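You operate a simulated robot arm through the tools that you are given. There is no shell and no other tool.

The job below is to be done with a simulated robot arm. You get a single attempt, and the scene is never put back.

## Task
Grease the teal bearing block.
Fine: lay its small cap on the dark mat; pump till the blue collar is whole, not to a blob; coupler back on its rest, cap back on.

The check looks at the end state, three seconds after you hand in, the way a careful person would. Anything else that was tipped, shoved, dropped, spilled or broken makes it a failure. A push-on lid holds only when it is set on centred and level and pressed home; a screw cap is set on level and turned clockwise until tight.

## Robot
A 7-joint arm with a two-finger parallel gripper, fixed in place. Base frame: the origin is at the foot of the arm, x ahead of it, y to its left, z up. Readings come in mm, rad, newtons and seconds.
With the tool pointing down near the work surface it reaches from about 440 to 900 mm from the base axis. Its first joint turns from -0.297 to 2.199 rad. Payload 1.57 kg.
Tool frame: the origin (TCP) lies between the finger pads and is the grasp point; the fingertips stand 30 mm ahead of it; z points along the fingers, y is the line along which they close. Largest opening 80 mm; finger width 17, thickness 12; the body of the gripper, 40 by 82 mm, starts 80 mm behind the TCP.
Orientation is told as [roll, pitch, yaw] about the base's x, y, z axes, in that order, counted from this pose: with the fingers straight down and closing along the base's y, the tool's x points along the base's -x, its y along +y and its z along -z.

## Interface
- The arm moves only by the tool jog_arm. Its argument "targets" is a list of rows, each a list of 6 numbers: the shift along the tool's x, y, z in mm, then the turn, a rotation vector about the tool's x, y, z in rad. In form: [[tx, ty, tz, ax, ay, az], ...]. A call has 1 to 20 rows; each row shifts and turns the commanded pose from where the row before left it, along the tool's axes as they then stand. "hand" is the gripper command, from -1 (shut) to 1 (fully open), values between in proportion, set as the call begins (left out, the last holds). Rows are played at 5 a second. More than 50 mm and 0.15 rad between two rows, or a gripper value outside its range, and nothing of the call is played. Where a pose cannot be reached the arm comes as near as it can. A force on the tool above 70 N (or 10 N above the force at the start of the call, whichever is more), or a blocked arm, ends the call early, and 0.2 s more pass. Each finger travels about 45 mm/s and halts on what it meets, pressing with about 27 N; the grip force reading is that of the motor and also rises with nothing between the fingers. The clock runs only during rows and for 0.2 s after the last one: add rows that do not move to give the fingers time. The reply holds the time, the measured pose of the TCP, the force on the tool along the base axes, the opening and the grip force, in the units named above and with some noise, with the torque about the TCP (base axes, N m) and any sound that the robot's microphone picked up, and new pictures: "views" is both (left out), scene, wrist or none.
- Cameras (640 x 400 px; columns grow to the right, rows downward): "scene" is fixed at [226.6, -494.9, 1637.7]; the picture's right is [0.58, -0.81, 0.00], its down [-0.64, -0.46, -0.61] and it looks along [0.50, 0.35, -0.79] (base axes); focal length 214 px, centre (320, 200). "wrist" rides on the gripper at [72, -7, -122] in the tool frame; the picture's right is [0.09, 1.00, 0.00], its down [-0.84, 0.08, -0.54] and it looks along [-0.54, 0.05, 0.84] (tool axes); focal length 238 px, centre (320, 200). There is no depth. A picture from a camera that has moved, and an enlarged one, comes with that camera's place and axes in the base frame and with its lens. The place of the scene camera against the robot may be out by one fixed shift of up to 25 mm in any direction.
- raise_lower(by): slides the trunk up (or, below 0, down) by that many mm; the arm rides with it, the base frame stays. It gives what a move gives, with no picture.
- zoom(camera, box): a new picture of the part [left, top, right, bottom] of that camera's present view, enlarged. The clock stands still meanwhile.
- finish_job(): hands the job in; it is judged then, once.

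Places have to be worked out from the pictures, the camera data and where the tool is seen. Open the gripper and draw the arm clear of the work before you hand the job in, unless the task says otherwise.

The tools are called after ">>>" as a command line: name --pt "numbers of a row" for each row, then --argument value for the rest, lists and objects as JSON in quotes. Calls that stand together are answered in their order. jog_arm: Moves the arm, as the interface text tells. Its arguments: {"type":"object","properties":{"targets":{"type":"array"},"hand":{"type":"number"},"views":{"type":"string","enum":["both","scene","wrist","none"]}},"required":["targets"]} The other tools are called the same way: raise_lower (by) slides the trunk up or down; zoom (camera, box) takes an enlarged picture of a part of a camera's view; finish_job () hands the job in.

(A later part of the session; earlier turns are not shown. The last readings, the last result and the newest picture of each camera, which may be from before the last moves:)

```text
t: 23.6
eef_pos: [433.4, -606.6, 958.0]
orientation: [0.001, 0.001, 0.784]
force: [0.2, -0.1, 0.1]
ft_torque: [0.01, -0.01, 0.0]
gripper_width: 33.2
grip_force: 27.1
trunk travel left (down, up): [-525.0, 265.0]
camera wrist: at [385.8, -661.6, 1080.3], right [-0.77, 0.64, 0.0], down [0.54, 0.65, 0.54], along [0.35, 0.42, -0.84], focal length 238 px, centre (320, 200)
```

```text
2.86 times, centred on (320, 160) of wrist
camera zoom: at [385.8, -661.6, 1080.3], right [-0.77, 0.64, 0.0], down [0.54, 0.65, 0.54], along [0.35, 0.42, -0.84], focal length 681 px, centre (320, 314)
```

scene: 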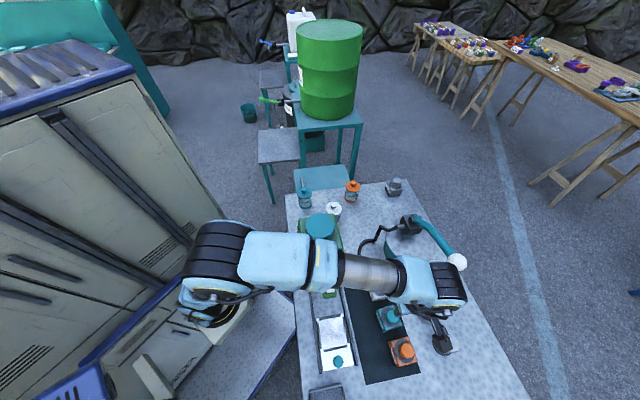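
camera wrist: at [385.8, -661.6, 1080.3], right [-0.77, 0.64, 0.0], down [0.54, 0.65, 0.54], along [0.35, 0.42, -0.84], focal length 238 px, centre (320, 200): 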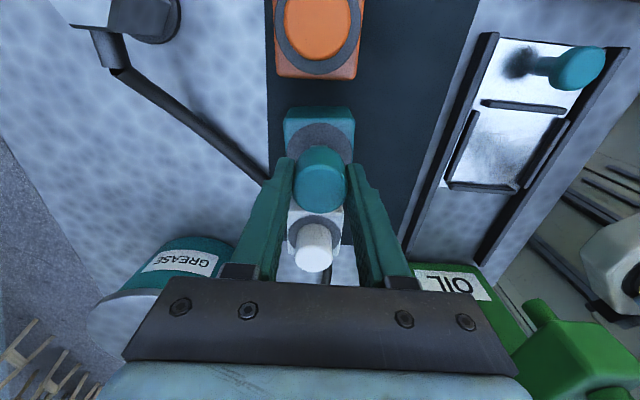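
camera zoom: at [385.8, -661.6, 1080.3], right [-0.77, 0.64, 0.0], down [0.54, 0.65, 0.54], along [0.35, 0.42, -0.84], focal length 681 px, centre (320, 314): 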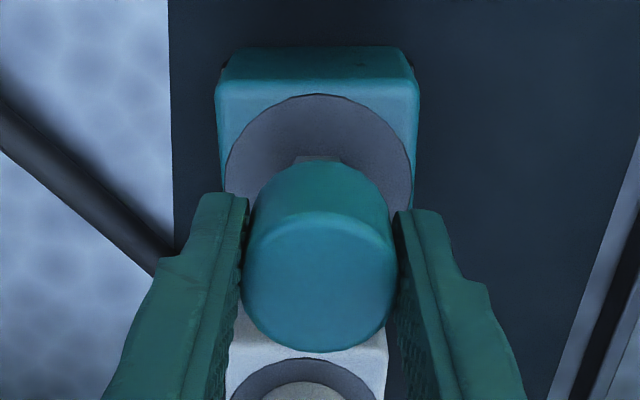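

The nipple is just showing beneath the raised cap, so it is free of the block. I'll keep lifting at a gentle rate.

>>> jog_arm --pt "0 0 -4 0 0 0" --pt "0 0 -5 0 0 0" --pt "0 0 -6 0 0 0" --pt "0 0 -6 0 0 0" --pt "0 0 -6 0 0 0" --pt "0 0 -5 0 0 0" --pt "0 0 -3 0 0 0" --views "wrist"

>>> zoom --camera "wrist" --box '[240, 70, 400, 210]'

```text
t: 25.2
eef_pos: [432.1, -605.5, 994.5]
orientation: [0.001, -0.001, 0.786]
force: [0.1, 0.2, -0.9]
ft_torque: [0.01, -0.02, -0.01]
gripper_width: 33.5
grip_force: 27.2
trunk travel left (down, up): [-525.0, 265.0]
camera wrist: at [385.1, -661.8, 1115.6], right [-0.77, 0.64, 0.0], down [0.54, 0.65, 0.54], along [0.35, 0.42, -0.84], focal length 238 px, centre (320, 200)
```

wrist: 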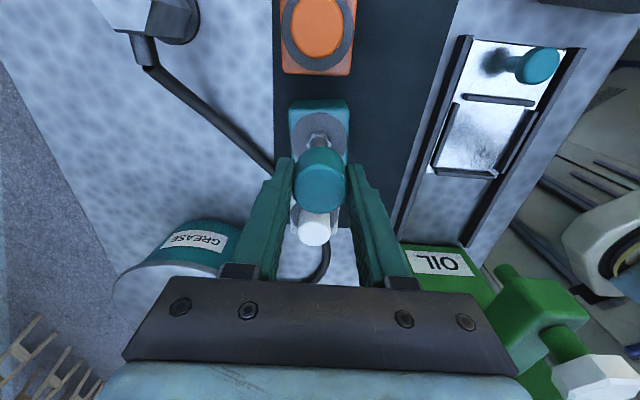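

```text
2.86 times, centred on (320, 140) of wrist
camera zoom: at [385.1, -661.8, 1115.6], right [-0.77, 0.64, 0.0], down [0.54, 0.65, 0.54], along [0.35, 0.42, -0.84], focal length 681 px, centre (320, 371)
```

zoom: 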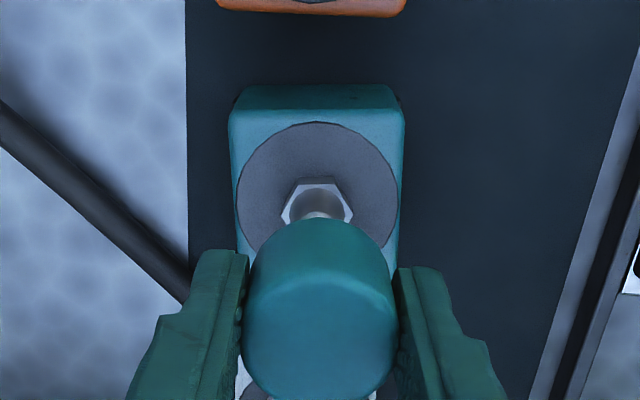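

The cap is clear and shows a hex grease nipple underneath. In the bench frame the free mat strip lies toward the rails, so I'll carry the cap at this height to about (362, -574), between the teal block and the rail.

>>> jog_arm --pt "5 14 0 0 0 0" --pt "7 18 0 0 0 0" --pt "7 18 0 0 0 0" --pt "6 16 0 0 0 0" --pt "2.5 6 0 0 0 0" --pt "0 0 0 0 0 0" --views "both"

>>> zoom --camera "wrist" --box '[200, 60, 440, 210]'

```text
t: 26.6
eef_pos: [360.9, -575.4, 991.6]
orientation: [0.001, 0.0, 0.787]
force: [-0.1, 0.0, -0.3]
ft_torque: [0.0, 0.02, -0.02]
gripper_width: 33.0
grip_force: 26.9
trunk travel left (down, up): [-525.0, 265.0]
camera wrist: at [314.1, -631.1, 1114.9], right [-0.77, 0.64, 0.0], down [0.54, 0.65, 0.54], along [0.35, 0.42, -0.84], focal length 238 px, centre (320, 200)
```

scene: 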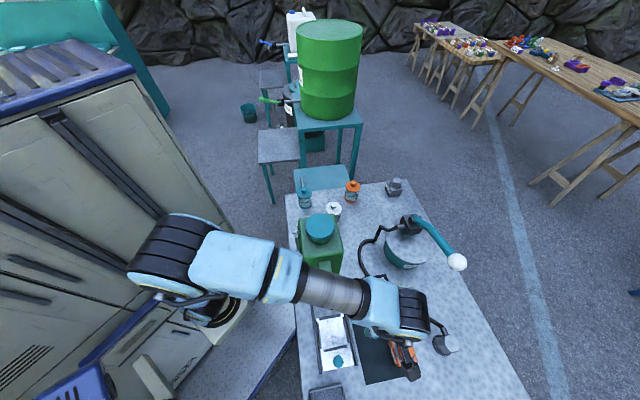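
wrist: 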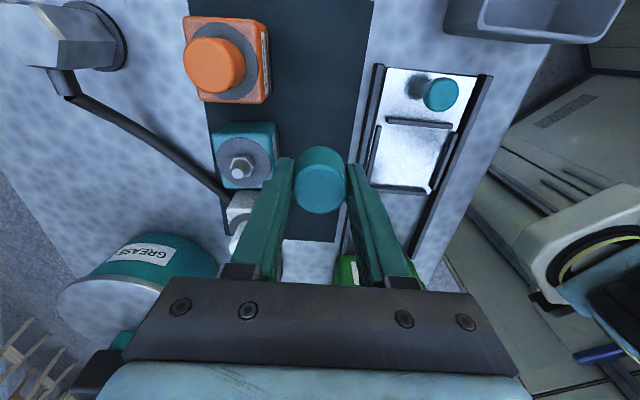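

```text
2.67 times, centred on (320, 135) of wrist
camera zoom: at [314.1, -631.1, 1114.9], right [-0.77, 0.64, 0.0], down [0.54, 0.65, 0.54], along [0.35, 0.42, -0.84], focal length 636 px, centre (320, 373)
```

zoom: 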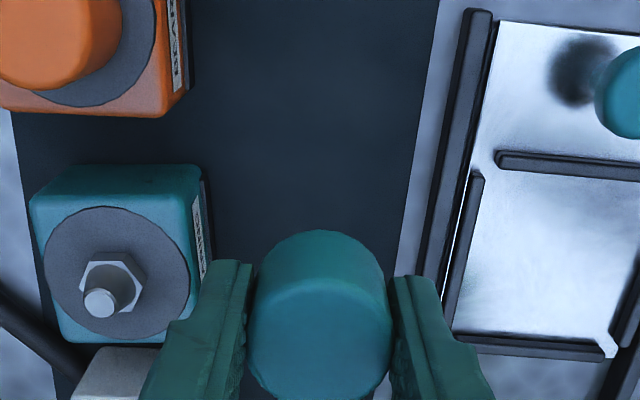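

The landing point projects onto clear mat between the teal block and the mat's right edge. Descending most of the way now.

>>> jog_arm --pt "0 0 20 0 0 0" --pt "0 0 20 0 0 0" --pt "0 0 20 0 0 0" --pt "0 0 20 0 0 0" --pt "0 0 11 0 0 0" --pt "0 0 0 0 0 0" --views "wrist"

>>> zoom --camera "wrist" --box '[200, 60, 440, 210]'

```text
t: 28.0
eef_pos: [361.0, -574.9, 901.8]
orientation: [0.001, 0.0, 0.782]
force: [-0.5, -0.6, 0.1]
ft_torque: [-0.01, -0.01, 0.05]
gripper_width: 33.2
grip_force: 26.9
trunk travel left (down, up): [-525.0, 265.0]
camera wrist: at [314.0, -631.6, 1024.0], right [-0.77, 0.64, 0.0], down [0.54, 0.65, 0.54], along [0.35, 0.42, -0.84], focal length 238 px, centre (320, 200)
```

wrist: 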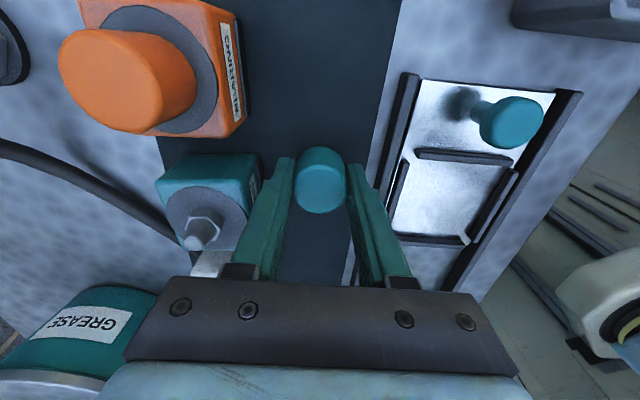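

```text
2.67 times, centred on (320, 135) of wrist
camera zoom: at [314.0, -631.6, 1024.0], right [-0.77, 0.64, 0.0], down [0.54, 0.65, 0.54], along [0.35, 0.42, -0.84], focal length 636 px, centre (320, 373)
```

zoom: 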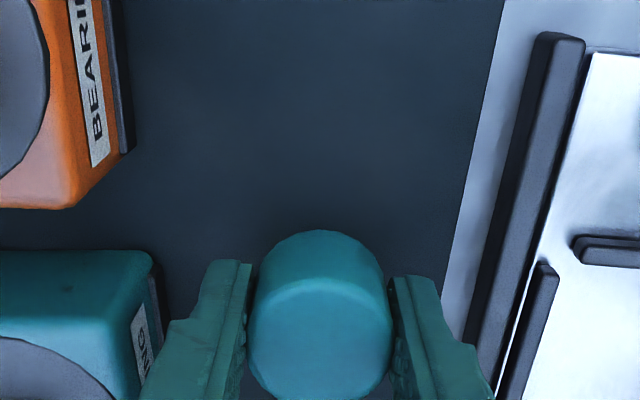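

No contact yet with the cap bottom near z 870. I'll go down in small steps and watch for the mat.

>>> jog_arm --pt "0 0 1.5 0 0 0" --pt "0 0 1.5 0 0 0" --views "none"

>>> jog_arm --pt "0 0 1 0 0 0" --pt "0 0 1 0 0 0" --views "wrist"

>>> zoom --camera "wrist" --box '[240, 90, 400, 230]'

```text
t: 28.6
eef_pos: [360.0, -576.0, 899.4]
orientation: [-0.001, 0.0, 0.784]
force: [0.0, 1.0, 1.0]
ft_torque: [0.01, -0.04, 0.01]
gripper_width: 33.0
grip_force: 27.1
trunk travel left (down, up): [-525.0, 265.0]
```

```text
t: 29.2
eef_pos: [360.7, -575.0, 897.7]
orientation: [0.001, -0.002, 0.784]
force: [0.2, 0.0, -0.4]
ft_torque: [0.0, 0.02, 0.01]
gripper_width: 33.1
grip_force: 27.6
trunk travel left (down, up): [-525.0, 265.0]
camera wrist: at [314.0, -631.1, 1019.8], right [-0.77, 0.64, 0.0], down [0.54, 0.65, 0.54], along [0.35, 0.42, -0.84], focal length 238 px, centre (320, 200)
```

wrist: 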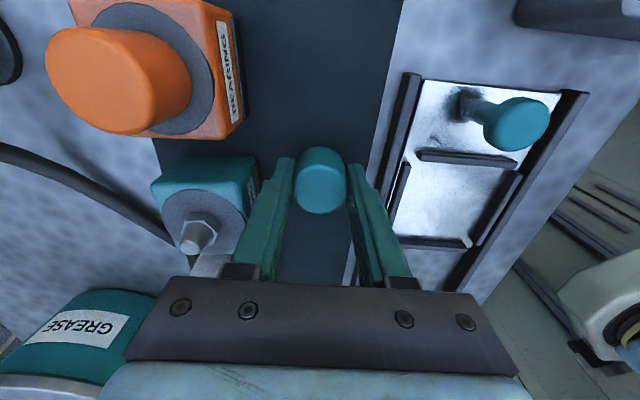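

```text
2.86 times, centred on (320, 160) of wrist
camera zoom: at [314.0, -631.1, 1019.8], right [-0.77, 0.64, 0.0], down [0.54, 0.65, 0.54], along [0.35, 0.42, -0.84], focal length 681 px, centre (320, 314)
```

zoom: 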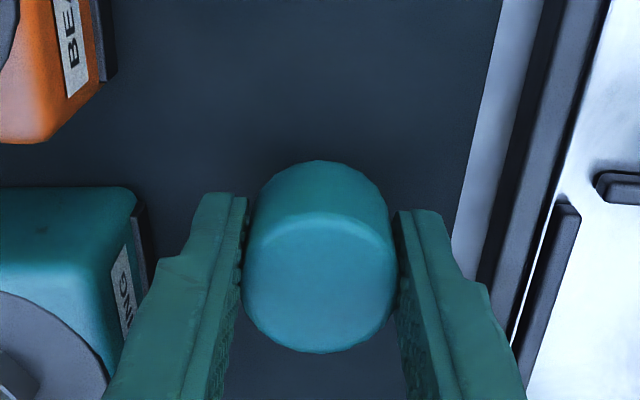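

Still no contact at TCP z≈897, so I'll continue down in 1–1.5 mm steps.

>>> jog_arm --pt "0 0 1 0 0 0" --pt "0 0 0 0 0 0" --views "none"

>>> jog_arm --pt "0 0 1 0 0 0" --pt "0 0 0 0 0 0" --views "none"

>>> jog_arm --pt "0 0 1 0 0 0" --pt "0 0 0 0 0 0" --views "none"

>>> jog_arm --pt "0 0 1 0 0 0" --pt "0 0 0 0 0 0" --views "wrist"

>>> zoom --camera "wrist" --box '[240, 90, 400, 230]'

```text
t: 29.8
eef_pos: [360.7, -575.1, 896.5]
orientation: [0.0, 0.0, 0.785]
force: [-0.2, 1.0, 0.0]
ft_torque: [0.0, 0.02, -0.02]
gripper_width: 32.8
grip_force: 26.9
trunk travel left (down, up): [-525.0, 265.0]
```

```text
t: 30.4
eef_pos: [362.0, -574.7, 896.6]
orientation: [0.0, 0.002, 0.786]
force: [0.0, -0.1, 0.1]
ft_torque: [-0.02, -0.01, -0.01]
gripper_width: 32.9
grip_force: 26.6
trunk travel left (down, up): [-525.0, 265.0]
```

```text
t: 31.0
eef_pos: [362.5, -574.0, 895.1]
orientation: [-0.001, 0.001, 0.784]
force: [0.3, 0.8, -0.5]
ft_torque: [0.01, 0.0, 0.02]
gripper_width: 33.3
grip_force: 27.1
trunk travel left (down, up): [-525.0, 265.0]
```

```text
t: 31.6
eef_pos: [361.6, -573.8, 893.8]
orientation: [0.0, 0.0, 0.786]
force: [-0.5, -0.5, -0.2]
ft_torque: [-0.02, -0.02, -0.02]
gripper_width: 33.0
grip_force: 27.0
trunk travel left (down, up): [-525.0, 265.0]
camera wrist: at [314.2, -629.5, 1015.3], right [-0.77, 0.64, 0.0], down [0.54, 0.65, 0.54], along [0.35, 0.42, -0.84], focal length 238 px, centre (320, 200)
```

wrist: 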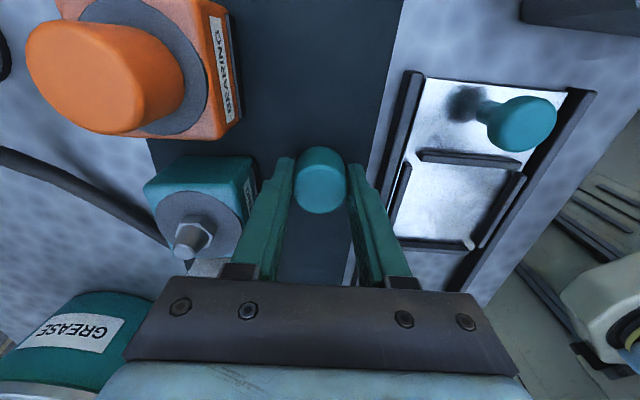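

```text
2.86 times, centred on (320, 160) of wrist
camera zoom: at [314.2, -629.5, 1015.3], right [-0.77, 0.64, 0.0], down [0.54, 0.65, 0.54], along [0.35, 0.42, -0.84], focal length 681 px, centre (320, 314)
```

zoom: 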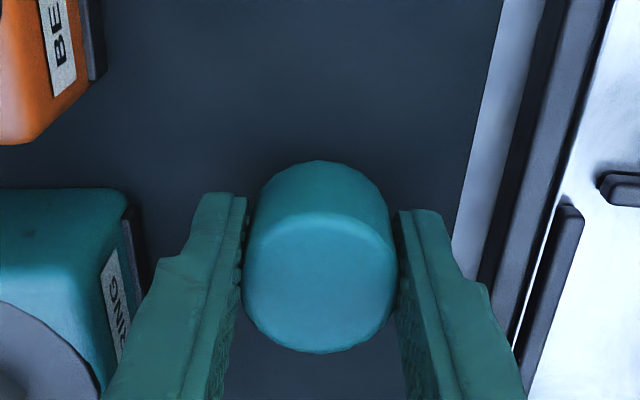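

Shadows near the cap show it is closing on the mat, but there is no force yet. Continuing down.

>>> jog_arm --pt "0 0 1 0 0 0" --pt "0 0 0 0 0 0" --views "none"

>>> jog_arm --pt "0 0 1 0 0 0" --pt "0 0 0 0 0 0" --views "none"

>>> jog_arm --pt "0 0 1 0 0 0" --pt "0 0 0 0 0 0" --views "none"

>>> jog_arm --pt "0 0 1 0 0 0" --pt "0 0 0 0 0 0" --views "wrist"

>>> zoom --camera "wrist" --box '[240, 90, 400, 230]'

```text
t: 32.2
eef_pos: [361.1, -573.5, 892.2]
orientation: [0.0, 0.0, 0.786]
force: [0.4, -0.1, 0.4]
ft_torque: [-0.02, 0.0, -0.02]
gripper_width: 33.2
grip_force: 26.4
trunk travel left (down, up): [-525.0, 265.0]
```

```text
t: 32.8
eef_pos: [360.8, -574.7, 891.7]
orientation: [0.001, 0.0, 0.786]
force: [0.0, 0.3, -1.0]
ft_torque: [-0.03, 0.03, 0.0]
gripper_width: 33.2
grip_force: 26.7
trunk travel left (down, up): [-525.0, 265.0]
```

```text
t: 33.4
eef_pos: [360.7, -575.2, 889.1]
orientation: [-0.001, 0.0, 0.785]
force: [0.7, 0.5, 0.6]
ft_torque: [-0.04, 0.01, -0.01]
gripper_width: 33.2
grip_force: 27.2
trunk travel left (down, up): [-525.0, 265.0]
```

```text
t: 34.0
eef_pos: [361.4, -574.3, 889.0]
orientation: [0.001, 0.001, 0.786]
force: [0.1, 0.8, -0.7]
ft_torque: [0.02, -0.02, 0.01]
gripper_width: 32.9
grip_force: 26.8
trunk travel left (down, up): [-525.0, 265.0]
camera wrist: at [314.3, -630.8, 1010.7], right [-0.77, 0.64, 0.0], down [0.54, 0.65, 0.54], along [0.35, 0.42, -0.84], focal length 238 px, centre (320, 200)
```

wrist: 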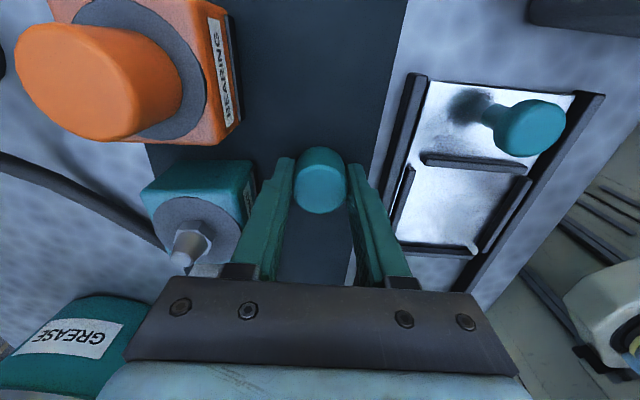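

```text
2.86 times, centred on (320, 160) of wrist
camera zoom: at [314.3, -630.8, 1010.7], right [-0.77, 0.64, 0.0], down [0.54, 0.65, 0.54], along [0.35, 0.42, -0.84], focal length 681 px, centre (320, 314)
```

zoom: 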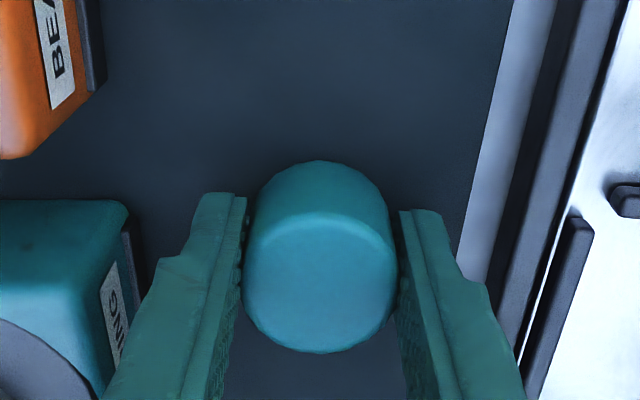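

Still free, with the cap bottom near z 857, so the mat is lower than I estimated. Continuing with 1.5 mm steps.

>>> jog_arm --pt "0 0 1.5 0 0 0" --pt "0 0 0 0 0 0" --views "none"

>>> jog_arm --pt "0 0 1.5 0 0 0" --pt "0 0 0 0 0 0" --views "none"

>>> jog_arm --pt "0 0 1.5 0 0 0" --pt "0 0 0 0 0 0" --views "wrist"

>>> zoom --camera "wrist" --box '[240, 90, 400, 230]'

>>> zoom --camera "scene" --box '[320, 290, 450, 390]'

```text
t: 34.6
eef_pos: [361.0, -575.9, 889.9]
orientation: [-0.002, 0.0, 0.787]
force: [1.0, -0.1, -0.6]
ft_torque: [-0.01, 0.01, -0.01]
gripper_width: 33.2
grip_force: 27.0
trunk travel left (down, up): [-525.0, 265.0]
```

```text
t: 35.2
eef_pos: [361.7, -574.6, 886.2]
orientation: [-0.001, -0.001, 0.783]
force: [0.6, 0.7, 0.2]
ft_torque: [0.0, -0.05, -0.01]
gripper_width: 33.1
grip_force: 26.9
trunk travel left (down, up): [-525.0, 265.0]
```

```text
t: 35.8
eef_pos: [362.0, -575.5, 884.1]
orientation: [0.001, 0.001, 0.782]
force: [0.1, 0.5, -1.1]
ft_torque: [-0.01, 0.01, -0.01]
gripper_width: 33.1
grip_force: 26.8
trunk travel left (down, up): [-525.0, 265.0]
camera wrist: at [314.4, -630.6, 1006.2], right [-0.77, 0.64, 0.0], down [0.54, 0.65, 0.54], along [0.35, 0.42, -0.84], focal length 238 px, centre (320, 200)
```

wrist: 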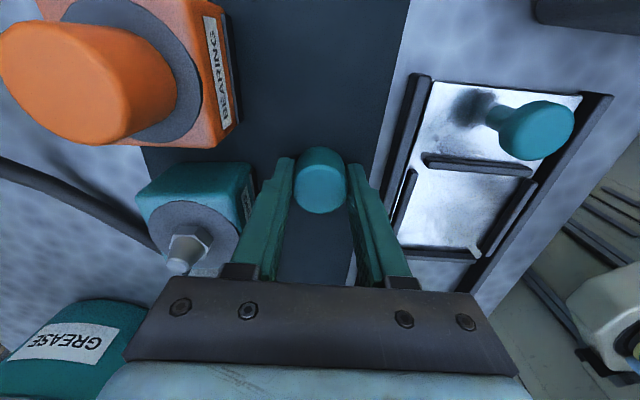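

```text
2.86 times, centred on (320, 160) of wrist
camera zoom: at [314.4, -630.6, 1006.2], right [-0.77, 0.64, 0.0], down [0.54, 0.65, 0.54], along [0.35, 0.42, -0.84], focal length 681 px, centre (320, 314)
```

zoom: 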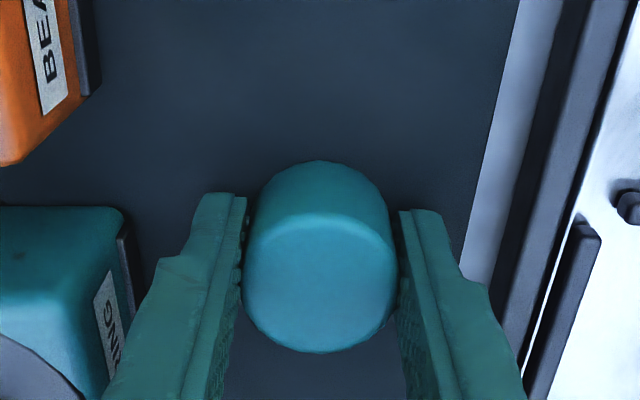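

```text
4.00 times, centred on (385, 340) of scene
camera zoom: at [226.6, -494.9, 1637.7], right [0.58, -0.81, 0.0], down [-0.64, -0.46, -0.61], along [0.5, 0.35, -0.79], focal length 858 px, centre (60, -360)
```

zoom: 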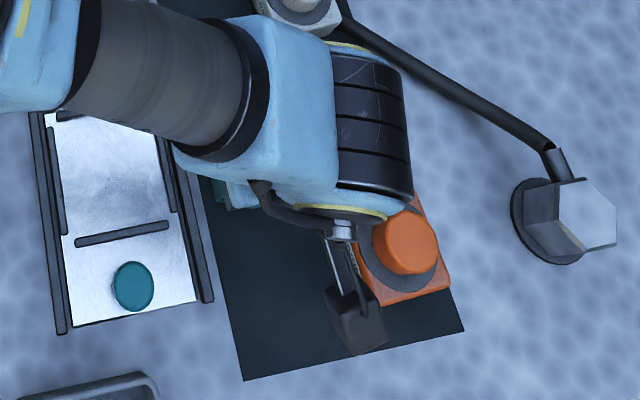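

Still no contact. I'll continue lowering, reading the force on each step.

>>> jog_arm --pt "0 0 1.5 0 0 0" --pt "0 0 0 0 0 0" --views "none"

>>> jog_arm --pt "0 0 1.5 0 0 0" --pt "0 0 0 0 0 0" --views "none"

>>> jog_arm --pt "0 0 1.5 0 0 0" --pt "0 0 0 0 0 0" --views "none"

>>> jog_arm --pt "0 0 1.5 0 0 0" --pt "0 0 0 0 0 0" --views "wrist"

>>> zoom --camera "wrist" --box '[240, 90, 400, 230]'

```text
t: 36.4
eef_pos: [361.8, -575.3, 883.5]
orientation: [0.0, 0.0, 0.783]
force: [-0.3, -0.1, 0.5]
ft_torque: [-0.02, -0.02, -0.01]
gripper_width: 33.0
grip_force: 27.2
trunk travel left (down, up): [-525.0, 265.0]
```

```text
t: 37.0
eef_pos: [361.6, -575.4, 882.6]
orientation: [-0.002, 0.002, 0.784]
force: [0.5, 0.1, 6.8]
ft_torque: [-0.06, 0.02, -0.01]
gripper_width: 33.4
grip_force: 26.9
trunk travel left (down, up): [-525.0, 265.0]
```

```text
t: 37.6
eef_pos: [362.6, -574.9, 882.6]
orientation: [-0.002, 0.002, 0.784]
force: [0.2, -0.3, 25.4]
ft_torque: [-0.07, 0.03, 0.01]
gripper_width: 33.1
grip_force: 27.3
trunk travel left (down, up): [-525.0, 265.0]
```

```text
t: 38.2
eef_pos: [362.2, -574.9, 880.1]
orientation: [-0.004, 0.003, 0.785]
force: [1.0, -8.3, 28.6]
ft_torque: [-0.02, 0.04, 0.01]
gripper_width: 33.1
grip_force: 26.4
trunk travel left (down, up): [-525.0, 265.0]
camera wrist: at [314.4, -630.0, 1002.1], right [-0.77, 0.64, 0.0], down [0.54, 0.65, 0.54], along [0.35, 0.41, -0.84], focal length 238 px, centre (320, 200)
```

wrist: 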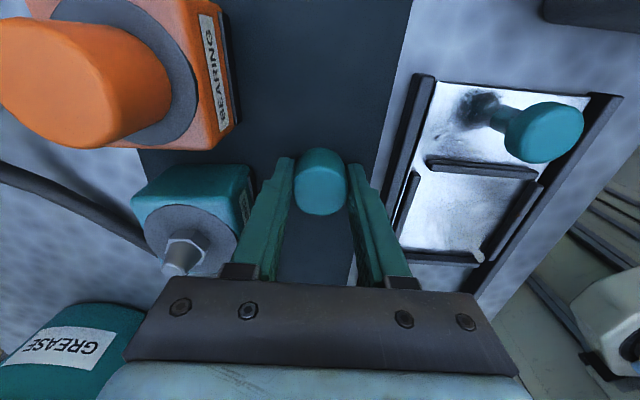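

```text
2.86 times, centred on (320, 160) of wrist
camera zoom: at [314.4, -630.0, 1002.1], right [-0.77, 0.64, 0.0], down [0.54, 0.65, 0.54], along [0.35, 0.41, -0.84], focal length 681 px, centre (320, 314)
```

zoom: 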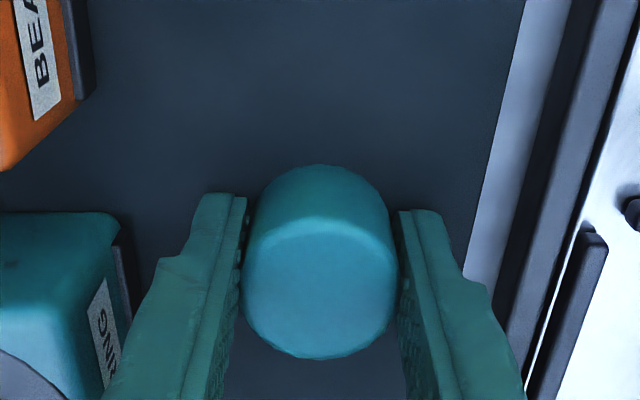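

Contact: the force has risen to 28 N, so the cap is resting on the mat (mat at about z 850). I'll ease off the preload, then open the fingers a little.

>>> jog_arm --pt "0 0 -1.5 0 0 0" --pt "0 0 -1 0 0 0" --pt "0 0 0 0 0 0" --views "none"

>>> jog_arm --pt "0 0 0 0 0 0" --pt "0 0 0 0 0 0" --pt "0 0 0 0 0 0" --hand 0.1 --views "wrist"

>>> zoom --camera "wrist" --box '[240, 90, 400, 230]'

```text
t: 39.0
eef_pos: [361.6, -573.1, 879.5]
orientation: [0.003, -0.002, 0.785]
force: [0.5, -2.7, 3.4]
ft_torque: [-0.16, -0.07, -0.02]
gripper_width: 33.1
grip_force: 27.0
trunk travel left (down, up): [-525.0, 265.0]
```

```text
t: 39.8
eef_pos: [362.4, -574.4, 881.6]
orientation: [0.0, 0.001, 0.786]
force: [0.1, -0.8, -0.5]
ft_torque: [0.01, -0.01, 0.0]
gripper_width: 44.0
grip_force: 0.0
trunk travel left (down, up): [-525.0, 265.0]
camera wrist: at [314.7, -630.0, 1003.1], right [-0.77, 0.64, 0.0], down [0.54, 0.65, 0.54], along [0.35, 0.42, -0.84], focal length 238 px, centre (320, 200)
```

wrist: 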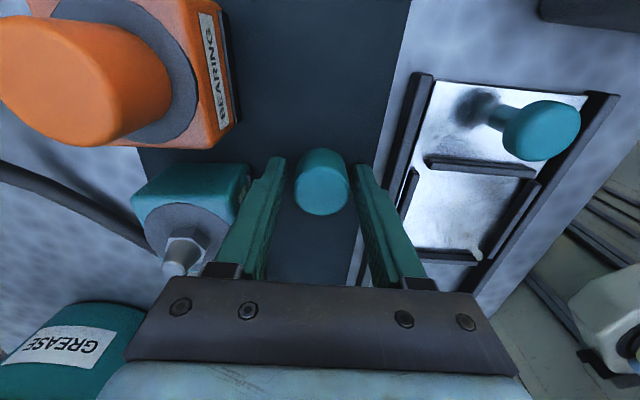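

```text
2.86 times, centred on (320, 160) of wrist
camera zoom: at [314.7, -630.0, 1003.1], right [-0.77, 0.64, 0.0], down [0.54, 0.65, 0.54], along [0.35, 0.42, -0.84], focal length 681 px, centre (320, 314)
```

zoom: 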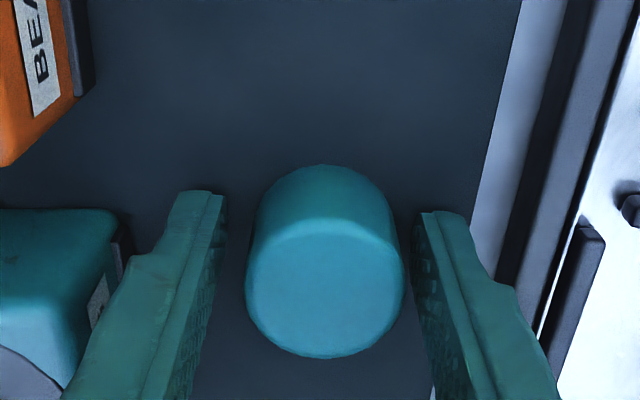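

The cap is standing upright and released on the mat. I'll raise straight up and confirm.

>>> jog_arm --pt "0 0 -5 0 0 0" --pt "0 0 -15 0 0 0" --pt "0 0 -25 0 0 0" --pt "0 0 -30 0 0 0" --pt "0 0 -30 0 0 0" --pt "0 0 -25 0 0 0" --pt "0 0 0 0 0 0" --views "wrist"

>>> zoom --camera "wrist" --box '[200, 60, 440, 210]'

```text
t: 41.4
eef_pos: [361.8, -574.3, 1013.2]
orientation: [0.002, 0.0, 0.786]
force: [-0.4, 0.3, 0.0]
ft_torque: [-0.02, 0.01, 0.0]
gripper_width: 43.9
grip_force: 0.0
trunk travel left (down, up): [-525.0, 265.0]
camera wrist: at [314.6, -629.5, 1135.1], right [-0.77, 0.64, 0.0], down [0.54, 0.65, 0.54], along [0.35, 0.42, -0.84], focal length 238 px, centre (320, 200)
```

wrist: 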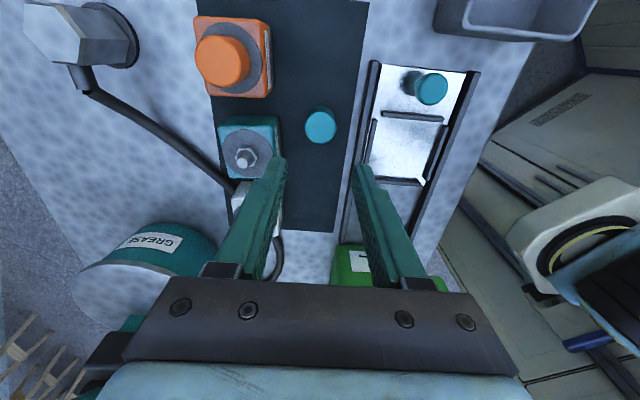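

```text
2.67 times, centred on (320, 135) of wrist
camera zoom: at [314.6, -629.5, 1135.1], right [-0.77, 0.64, 0.0], down [0.54, 0.65, 0.54], along [0.35, 0.42, -0.84], focal length 636 px, centre (320, 373)
```

zoom: 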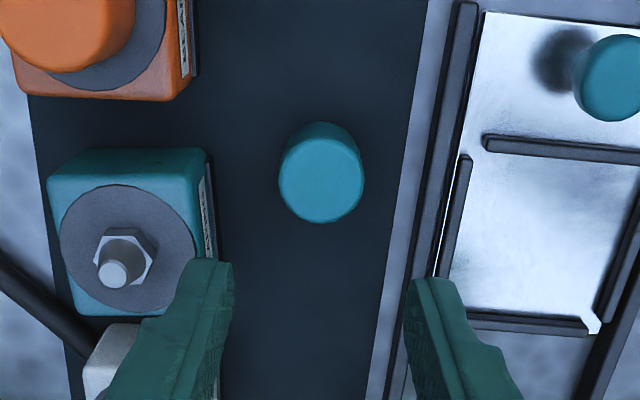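

The cap stands upright on the mat at about (361, -572). Next I'll move over the coupler, near (450, -764), to look at it from above.

>>> jog_arm --pt "12 -32.8 -5 0 0 0" --pt "12 -32.8 -5 0 0 0" --pt "12 -32.8 -5 0 0 0" --pt "12 -32.8 -5 0 0 0" --pt "12 -32.8 -5 0 0 0" --pt "12 -32.8 -5 0 0 0" --pt "0 0 0 0 0 0" --hand 0.7 --views "both"

>>> zoom --camera "wrist" --box '[240, 80, 400, 180]'

```text
t: 43.0
eef_pos: [448.0, -759.8, 1041.7]
orientation: [0.002, 0.0, 0.786]
force: [0.8, -1.1, -0.3]
ft_torque: [-0.02, 0.03, -0.03]
gripper_width: 68.0
grip_force: 0.0
out of reach, approached as far as the arm can: row 6
trunk travel left (down, up): [-525.0, 265.0]
camera wrist: at [401.0, -816.1, 1163.4], right [-0.77, 0.64, 0.0], down [0.54, 0.65, 0.54], along [0.35, 0.42, -0.84], focal length 238 px, centre (320, 200)
```

scene: 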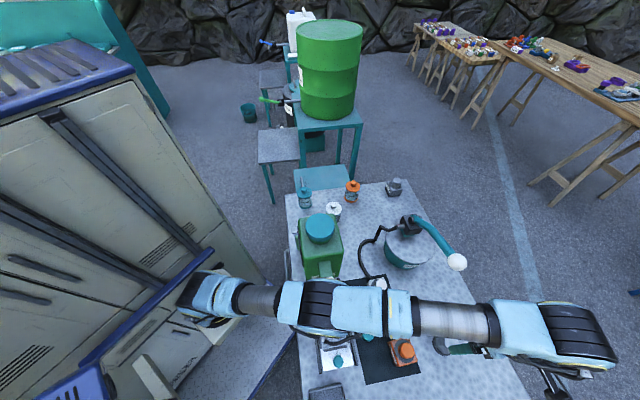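
wrist: 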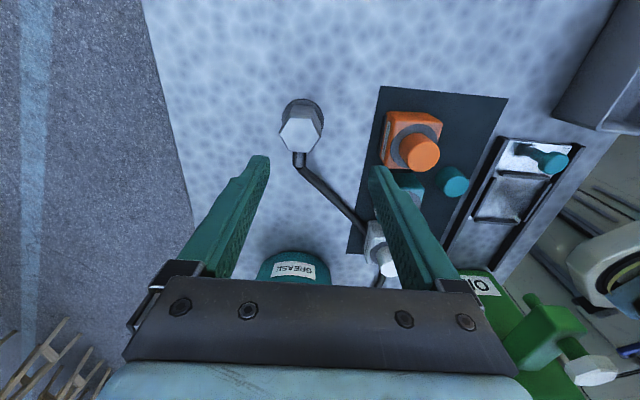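

```text
4.00 times, centred on (320, 130) of wrist
camera zoom: at [401.0, -816.1, 1163.4], right [-0.77, 0.64, 0.0], down [0.54, 0.65, 0.54], along [0.35, 0.42, -0.84], focal length 953 px, centre (320, 480)
```

zoom: 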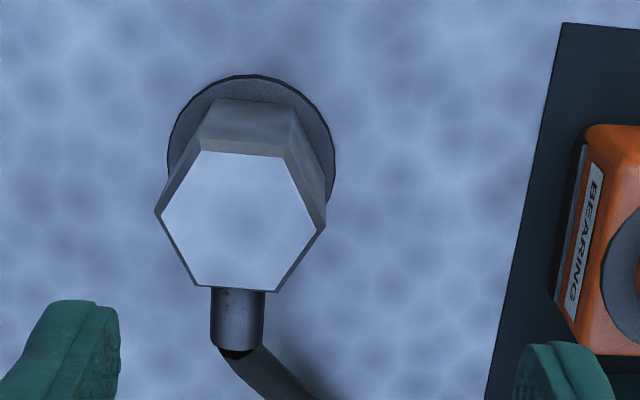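

The coupler is upright: hex about 36 mm across flats, top near z 919, axis near (467, -770), with hex corners along my current closing direction. Row 6 hit the reach limit at radius 882. I'll turn to yaw 0.262 to close on flats, and descend toward it to see whether reach improves lower down.

>>> jog_arm --pt "0 0 0 0 0 0.131" --pt "0 0 0 0 0 0.131" --pt "0 0 0 0 0 0.131" --pt "0 0 0 0 0 0.131" --pt "0 0 20 0 0 0" --pt "-7 -5 20 0 0 0" --pt "-7.9 -5.2 18 0 0 0" --pt "0 0 0 0 0 0" --views "both"

>>> zoom --camera "wrist" --box '[220, 80, 420, 220]'

```text
t: 44.8
eef_pos: [463.8, -764.9, 983.0]
orientation: [0.0, -0.001, 0.261]
force: [-0.6, -0.9, -0.2]
ft_torque: [0.04, 0.02, 0.02]
gripper_width: 68.3
grip_force: 0.1
trunk travel left (down, up): [-525.0, 265.0]
camera wrist: at [394.3, -790.2, 1105.2], right [-0.35, 0.94, 0.0], down [0.79, 0.29, 0.54], along [0.51, 0.19, -0.84], focal length 238 px, centre (320, 200)
```

scene: 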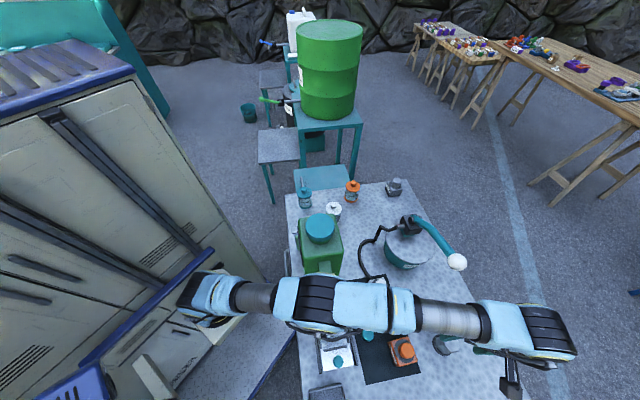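
wrist: 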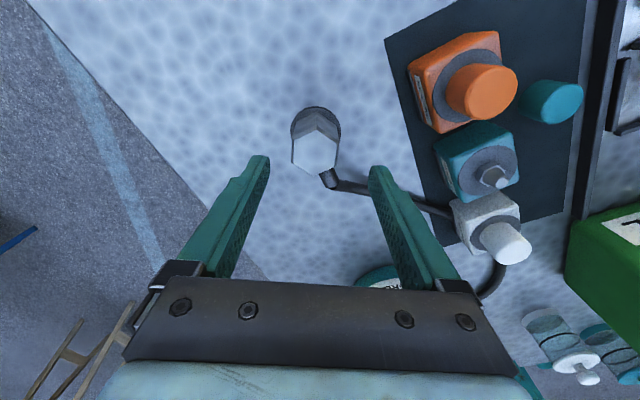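

```text
2.86 times, centred on (320, 150) of wrist
camera zoom: at [394.3, -790.2, 1105.2], right [-0.35, 0.94, 0.0], down [0.79, 0.29, 0.54], along [0.51, 0.19, -0.84], focal length 681 px, centre (320, 343)
```

zoom: 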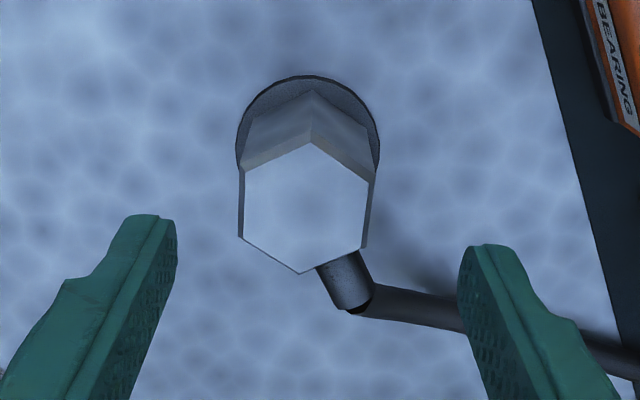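

Two views now agree tightly: coupler axis (470, -767), hex top z≈906, dish near z 841. The flats line up with my closing direction at this yaw. I'll descend to z 935, just before the tips pass the coupler's top, and recheck the centring.

>>> jog_arm --pt "-3.7 2.1 16 0 0 0" --pt "0 0 16 0 0 0" --pt "0 0 16 0 0 0" --pt "0 0 0 0 0 0" --pt "0 0 0 0 0 0" --views "wrist"

>>> zoom --camera "wrist" --box '[220, 100, 420, 240]'

```text
t: 46.0
eef_pos: [468.0, -761.7, 933.0]
orientation: [-0.001, 0.0, 0.26]
force: [0.8, -0.6, -0.2]
ft_torque: [0.01, 0.02, -0.01]
gripper_width: 68.1
grip_force: 0.0
trunk travel left (down, up): [-525.0, 265.0]
camera wrist: at [399.4, -786.7, 1056.0], right [-0.35, 0.94, 0.0], down [0.79, 0.29, 0.54], along [0.51, 0.19, -0.84], focal length 238 px, centre (320, 200)
```

wrist: 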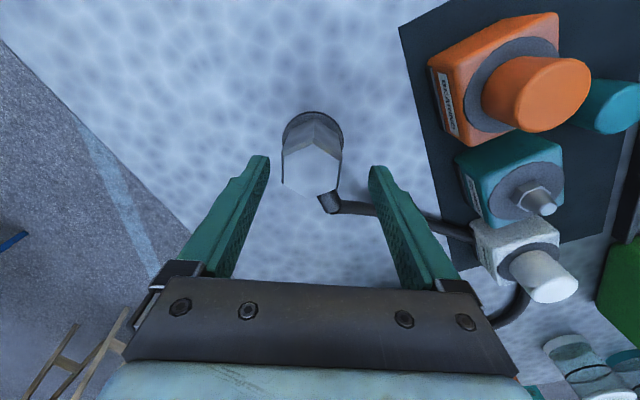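

```text
2.86 times, centred on (320, 170) of wrist
camera zoom: at [399.4, -786.7, 1056.0], right [-0.35, 0.94, 0.0], down [0.79, 0.29, 0.54], along [0.51, 0.19, -0.84], focal length 681 px, centre (320, 286)
```

zoom: 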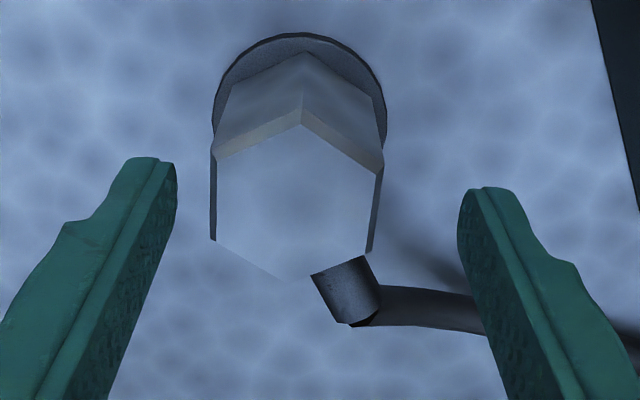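

The re-estimate gives the axis at (470.5, -767.3), so I need to shift about 6 mm in tool -y. I'll do that and then descend around the coupler.

>>> jog_arm --pt "-1 -6 0 0 0 0" --pt "0 0 0 0 0 0" --pt "0 0 8 0 0 0" --pt "0 0 8 0 0 0" --pt "0 0 8 0 0 0" --pt "0 0 0 0 0 0" --views "wrist"

>>> zoom --camera "wrist" --box '[220, 100, 420, 240]'

```text
t: 47.4
eef_pos: [469.6, -768.1, 910.1]
orientation: [0.0, 0.001, 0.261]
force: [-0.2, 0.0, 1.2]
ft_torque: [0.02, 0.01, -0.01]
gripper_width: 68.1
grip_force: 0.1
trunk travel left (down, up): [-525.0, 265.0]
camera wrist: at [401.3, -793.2, 1032.3], right [-0.35, 0.94, 0.0], down [0.79, 0.29, 0.54], along [0.51, 0.19, -0.84], focal length 238 px, centre (320, 200)
```

wrist: 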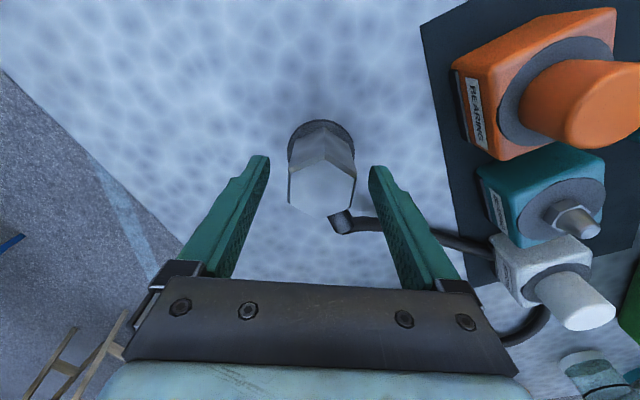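

```text
2.86 times, centred on (320, 170) of wrist
camera zoom: at [401.3, -793.2, 1032.3], right [-0.35, 0.94, 0.0], down [0.79, 0.29, 0.54], along [0.51, 0.19, -0.84], focal length 681 px, centre (320, 286)
```

zoom: 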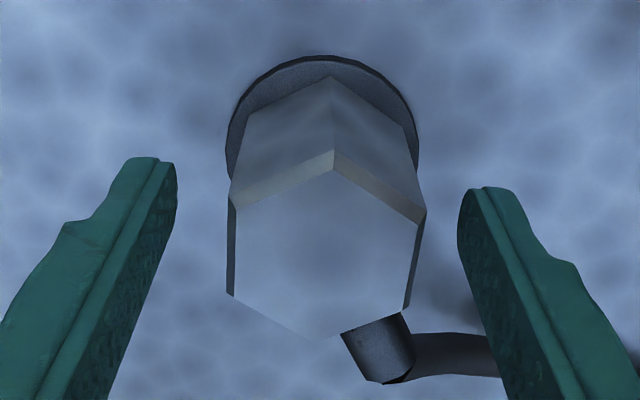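

The coupler is centred between the fingers within about 1.5 mm. I'll go 4 mm deeper for a firmer hold and close on the flats.

>>> jog_arm --pt "-1 1 4 0 0 0" --pt "0 0 0 0 0 0" --views "none"

>>> jog_arm --pt "0 0 0 0 0 0" --pt "0 0 0 0 0 0" --pt "0 0 0 0 0 0" --pt "0 0 0 0 0 0" --hand -1 --views "wrist"

>>> zoom --camera "wrist" --box '[220, 100, 420, 240]'

```text
t: 48.0
eef_pos: [471.4, -766.3, 906.3]
orientation: [0.001, 0.0, 0.261]
force: [-0.2, 0.6, 0.1]
ft_torque: [0.01, 0.01, 0.0]
gripper_width: 67.9
grip_force: 0.1
trunk travel left (down, up): [-525.0, 265.0]
```

```text
t: 49.0
eef_pos: [472.9, -766.2, 906.6]
orientation: [-0.001, 0.001, 0.259]
force: [0.5, 0.6, 0.4]
ft_torque: [0.05, 0.0, 0.0]
gripper_width: 40.5
grip_force: 26.8
trunk travel left (down, up): [-525.0, 265.0]
camera wrist: at [402.8, -792.6, 1028.4], right [-0.35, 0.94, 0.0], down [0.79, 0.29, 0.54], along [0.51, 0.19, -0.84], focal length 238 px, centre (320, 200)
```

wrist: 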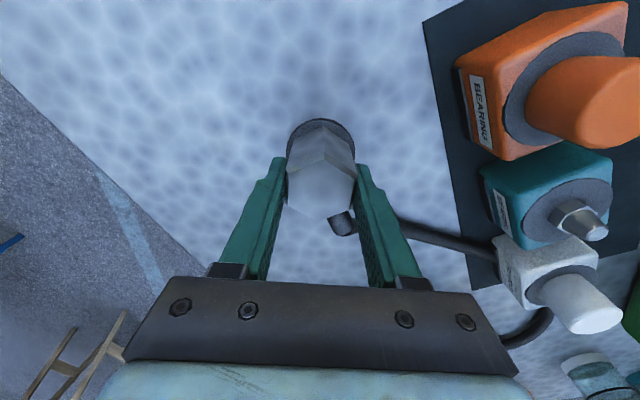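

```text
2.86 times, centred on (320, 170) of wrist
camera zoom: at [402.8, -792.6, 1028.4], right [-0.35, 0.94, 0.0], down [0.79, 0.29, 0.54], along [0.51, 0.19, -0.84], focal length 681 px, centre (320, 286)
```

zoom: 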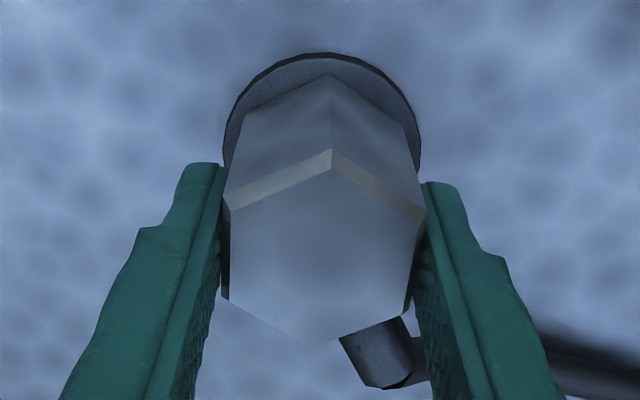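

Gripped at 40.5 mm with 27 N at pose (472, -766, 906), yaw 0.26, which I'll reuse to return it. Now lifting slowly and watching the force.

>>> jog_arm --pt "0 0 -1.5 0 0 0" --pt "0 0 -1.5 0 0 0" --pt "0 0 -1.5 0 0 0" --pt "0 0 -1.5 0 0 0" --views "none"

>>> jog_arm --pt "0 0 -2 0 0 0" --pt "0 0 -2 0 0 0" --pt "0 0 -2 0 0 0" --pt "0 0 -2 0 0 0" --pt "0 0 -2 0 0 0" --views "wrist"

>>> zoom --camera "wrist" --box '[220, 80, 420, 240]'

```text
t: 50.0
eef_pos: [468.9, -766.4, 911.8]
orientation: [-0.002, -0.002, 0.26]
force: [-0.9, 0.2, -1.0]
ft_torque: [-0.02, -0.01, 0.02]
gripper_width: 40.4
grip_force: 27.5
trunk travel left (down, up): [-525.0, 265.0]
```

```text
t: 51.2
eef_pos: [471.6, -767.0, 922.2]
orientation: [0.001, 0.0, 0.26]
force: [-1.3, 0.0, -1.0]
ft_torque: [0.0, 0.02, 0.01]
gripper_width: 40.2
grip_force: 27.3
trunk travel left (down, up): [-525.0, 265.0]
camera wrist: at [402.7, -793.1, 1044.6], right [-0.35, 0.94, 0.0], down [0.79, 0.29, 0.54], along [0.51, 0.19, -0.84], focal length 238 px, centre (320, 200)
```

wrist: 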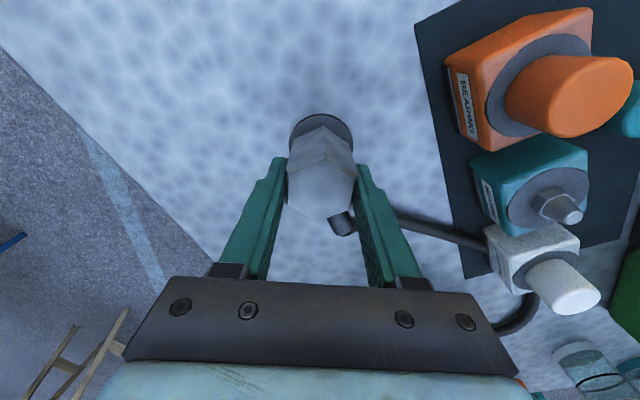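

```text
2.50 times, centred on (320, 160) of wrist
camera zoom: at [402.7, -793.1, 1044.6], right [-0.35, 0.94, 0.0], down [0.79, 0.29, 0.54], along [0.51, 0.19, -0.84], focal length 596 px, centre (320, 300)
```

zoom: 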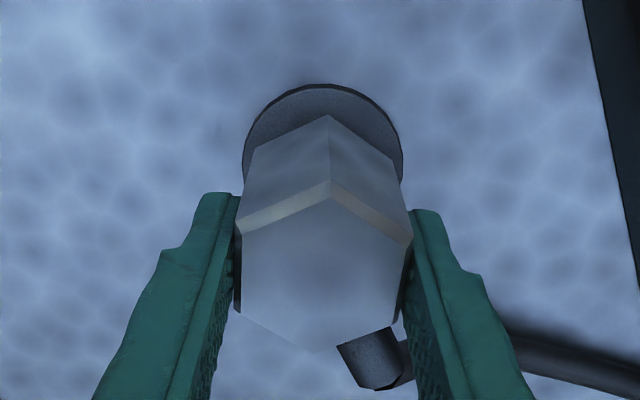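

The coupler lifts freely and stays put in the grip. I'll raise it to about z 1005, clear of the nipple height.

>>> jog_arm --pt "0 0 -3 0 0 0" --pt "0 0 -4 0 0 0" --pt "0 0 -5 0 0 0" --pt "0 0 -6 0 0 0" --pt "0 0 -6 0 0 0" --pt "0 0 -6 0 0 0" --pt "0 0 -6 0 0 0" --pt "0 0 -6 0 0 0" --pt "0 0 -6 0 0 0" --pt "0 0 -6 0 0 0" --pt "0 0 -6 0 0 0" --pt "0 0 -6 0 0 0" --pt "0 0 -6 0 0 0" --pt "0 0 -6 0 0 0" --pt "0 0 -4 0 0 0" --views "both"

>>> zoom --camera "wrist" --box '[220, 80, 420, 240]'

>>> zoom --camera "scene" --box '[340, 230, 560, 390]'

```text
t: 54.4
eef_pos: [472.1, -768.1, 1003.6]
orientation: [0.0, 0.001, 0.26]
force: [0.5, 0.3, -1.1]
ft_torque: [-0.01, -0.02, -0.01]
gripper_width: 40.4
grip_force: 27.3
trunk travel left (down, up): [-525.0, 265.0]
camera wrist: at [403.6, -793.3, 1126.1], right [-0.35, 0.94, 0.0], down [0.79, 0.29, 0.54], along [0.51, 0.19, -0.84], focal length 238 px, centre (320, 200)
```

scene: 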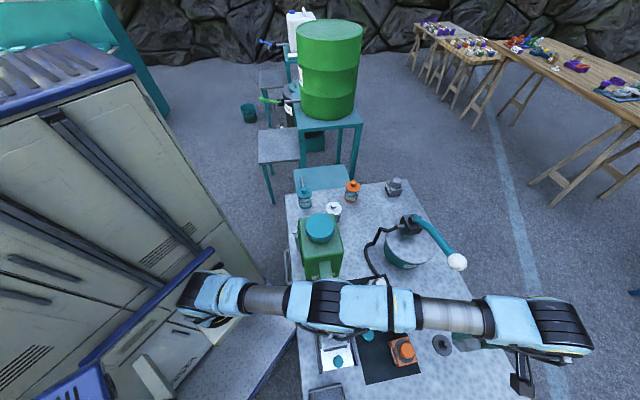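
wrist: 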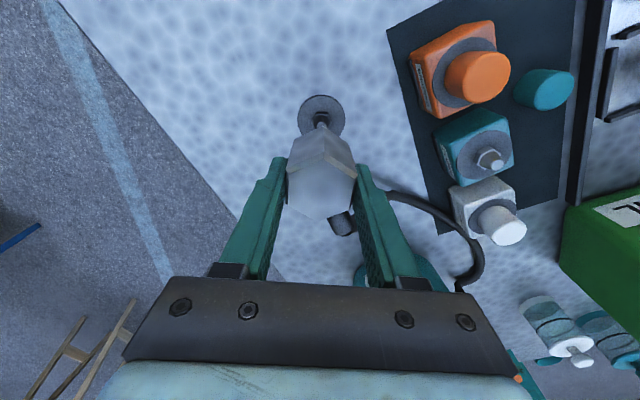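

```text
2.50 times, centred on (320, 160) of wrist
camera zoom: at [403.6, -793.3, 1126.1], right [-0.35, 0.94, 0.0], down [0.79, 0.29, 0.54], along [0.51, 0.19, -0.84], focal length 596 px, centre (320, 300)
```

zoom: 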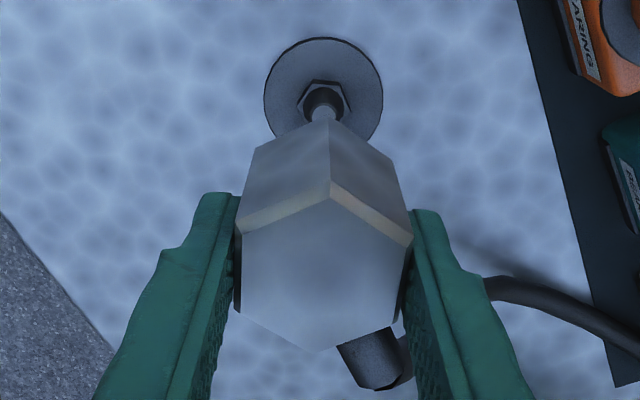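

```text
2.50 times, centred on (450, 310) of scene
camera zoom: at [226.6, -494.9, 1637.7], right [0.58, -0.81, 0.0], down [-0.64, -0.46, -0.61], along [0.5, 0.35, -0.79], focal length 536 px, centre (-5, -75)
```

zoom: 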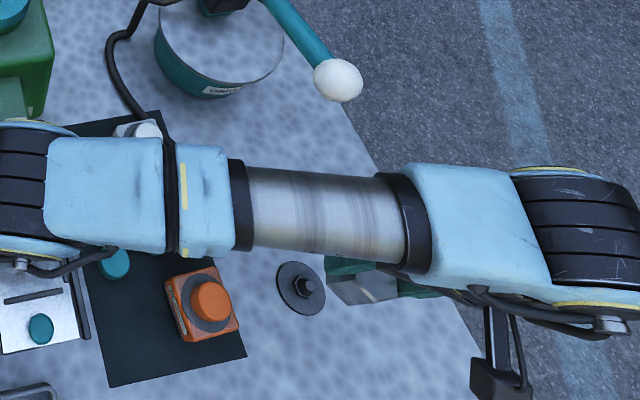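

The rest carries its own dummy nipple, and the coupler lifted off it cleanly; its axis lies within about 1 mm of my TCP. I'll zoom on the teal nipple from here to refine its position.

>>> zoom --camera "wrist" --box '[430, 90, 550, 190]'

```text
4.00 times, centred on (490, 140) of wrist
camera zoom: at [403.6, -793.3, 1126.1], right [-0.35, 0.94, 0.0], down [0.79, 0.29, 0.54], along [0.51, 0.19, -0.84], focal length 953 px, centre (-360, 440)
```

zoom: 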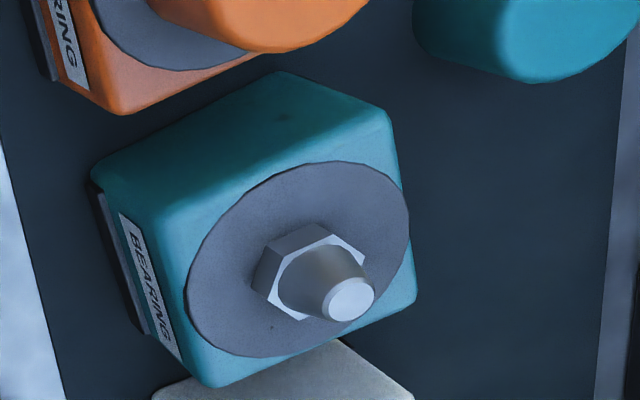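

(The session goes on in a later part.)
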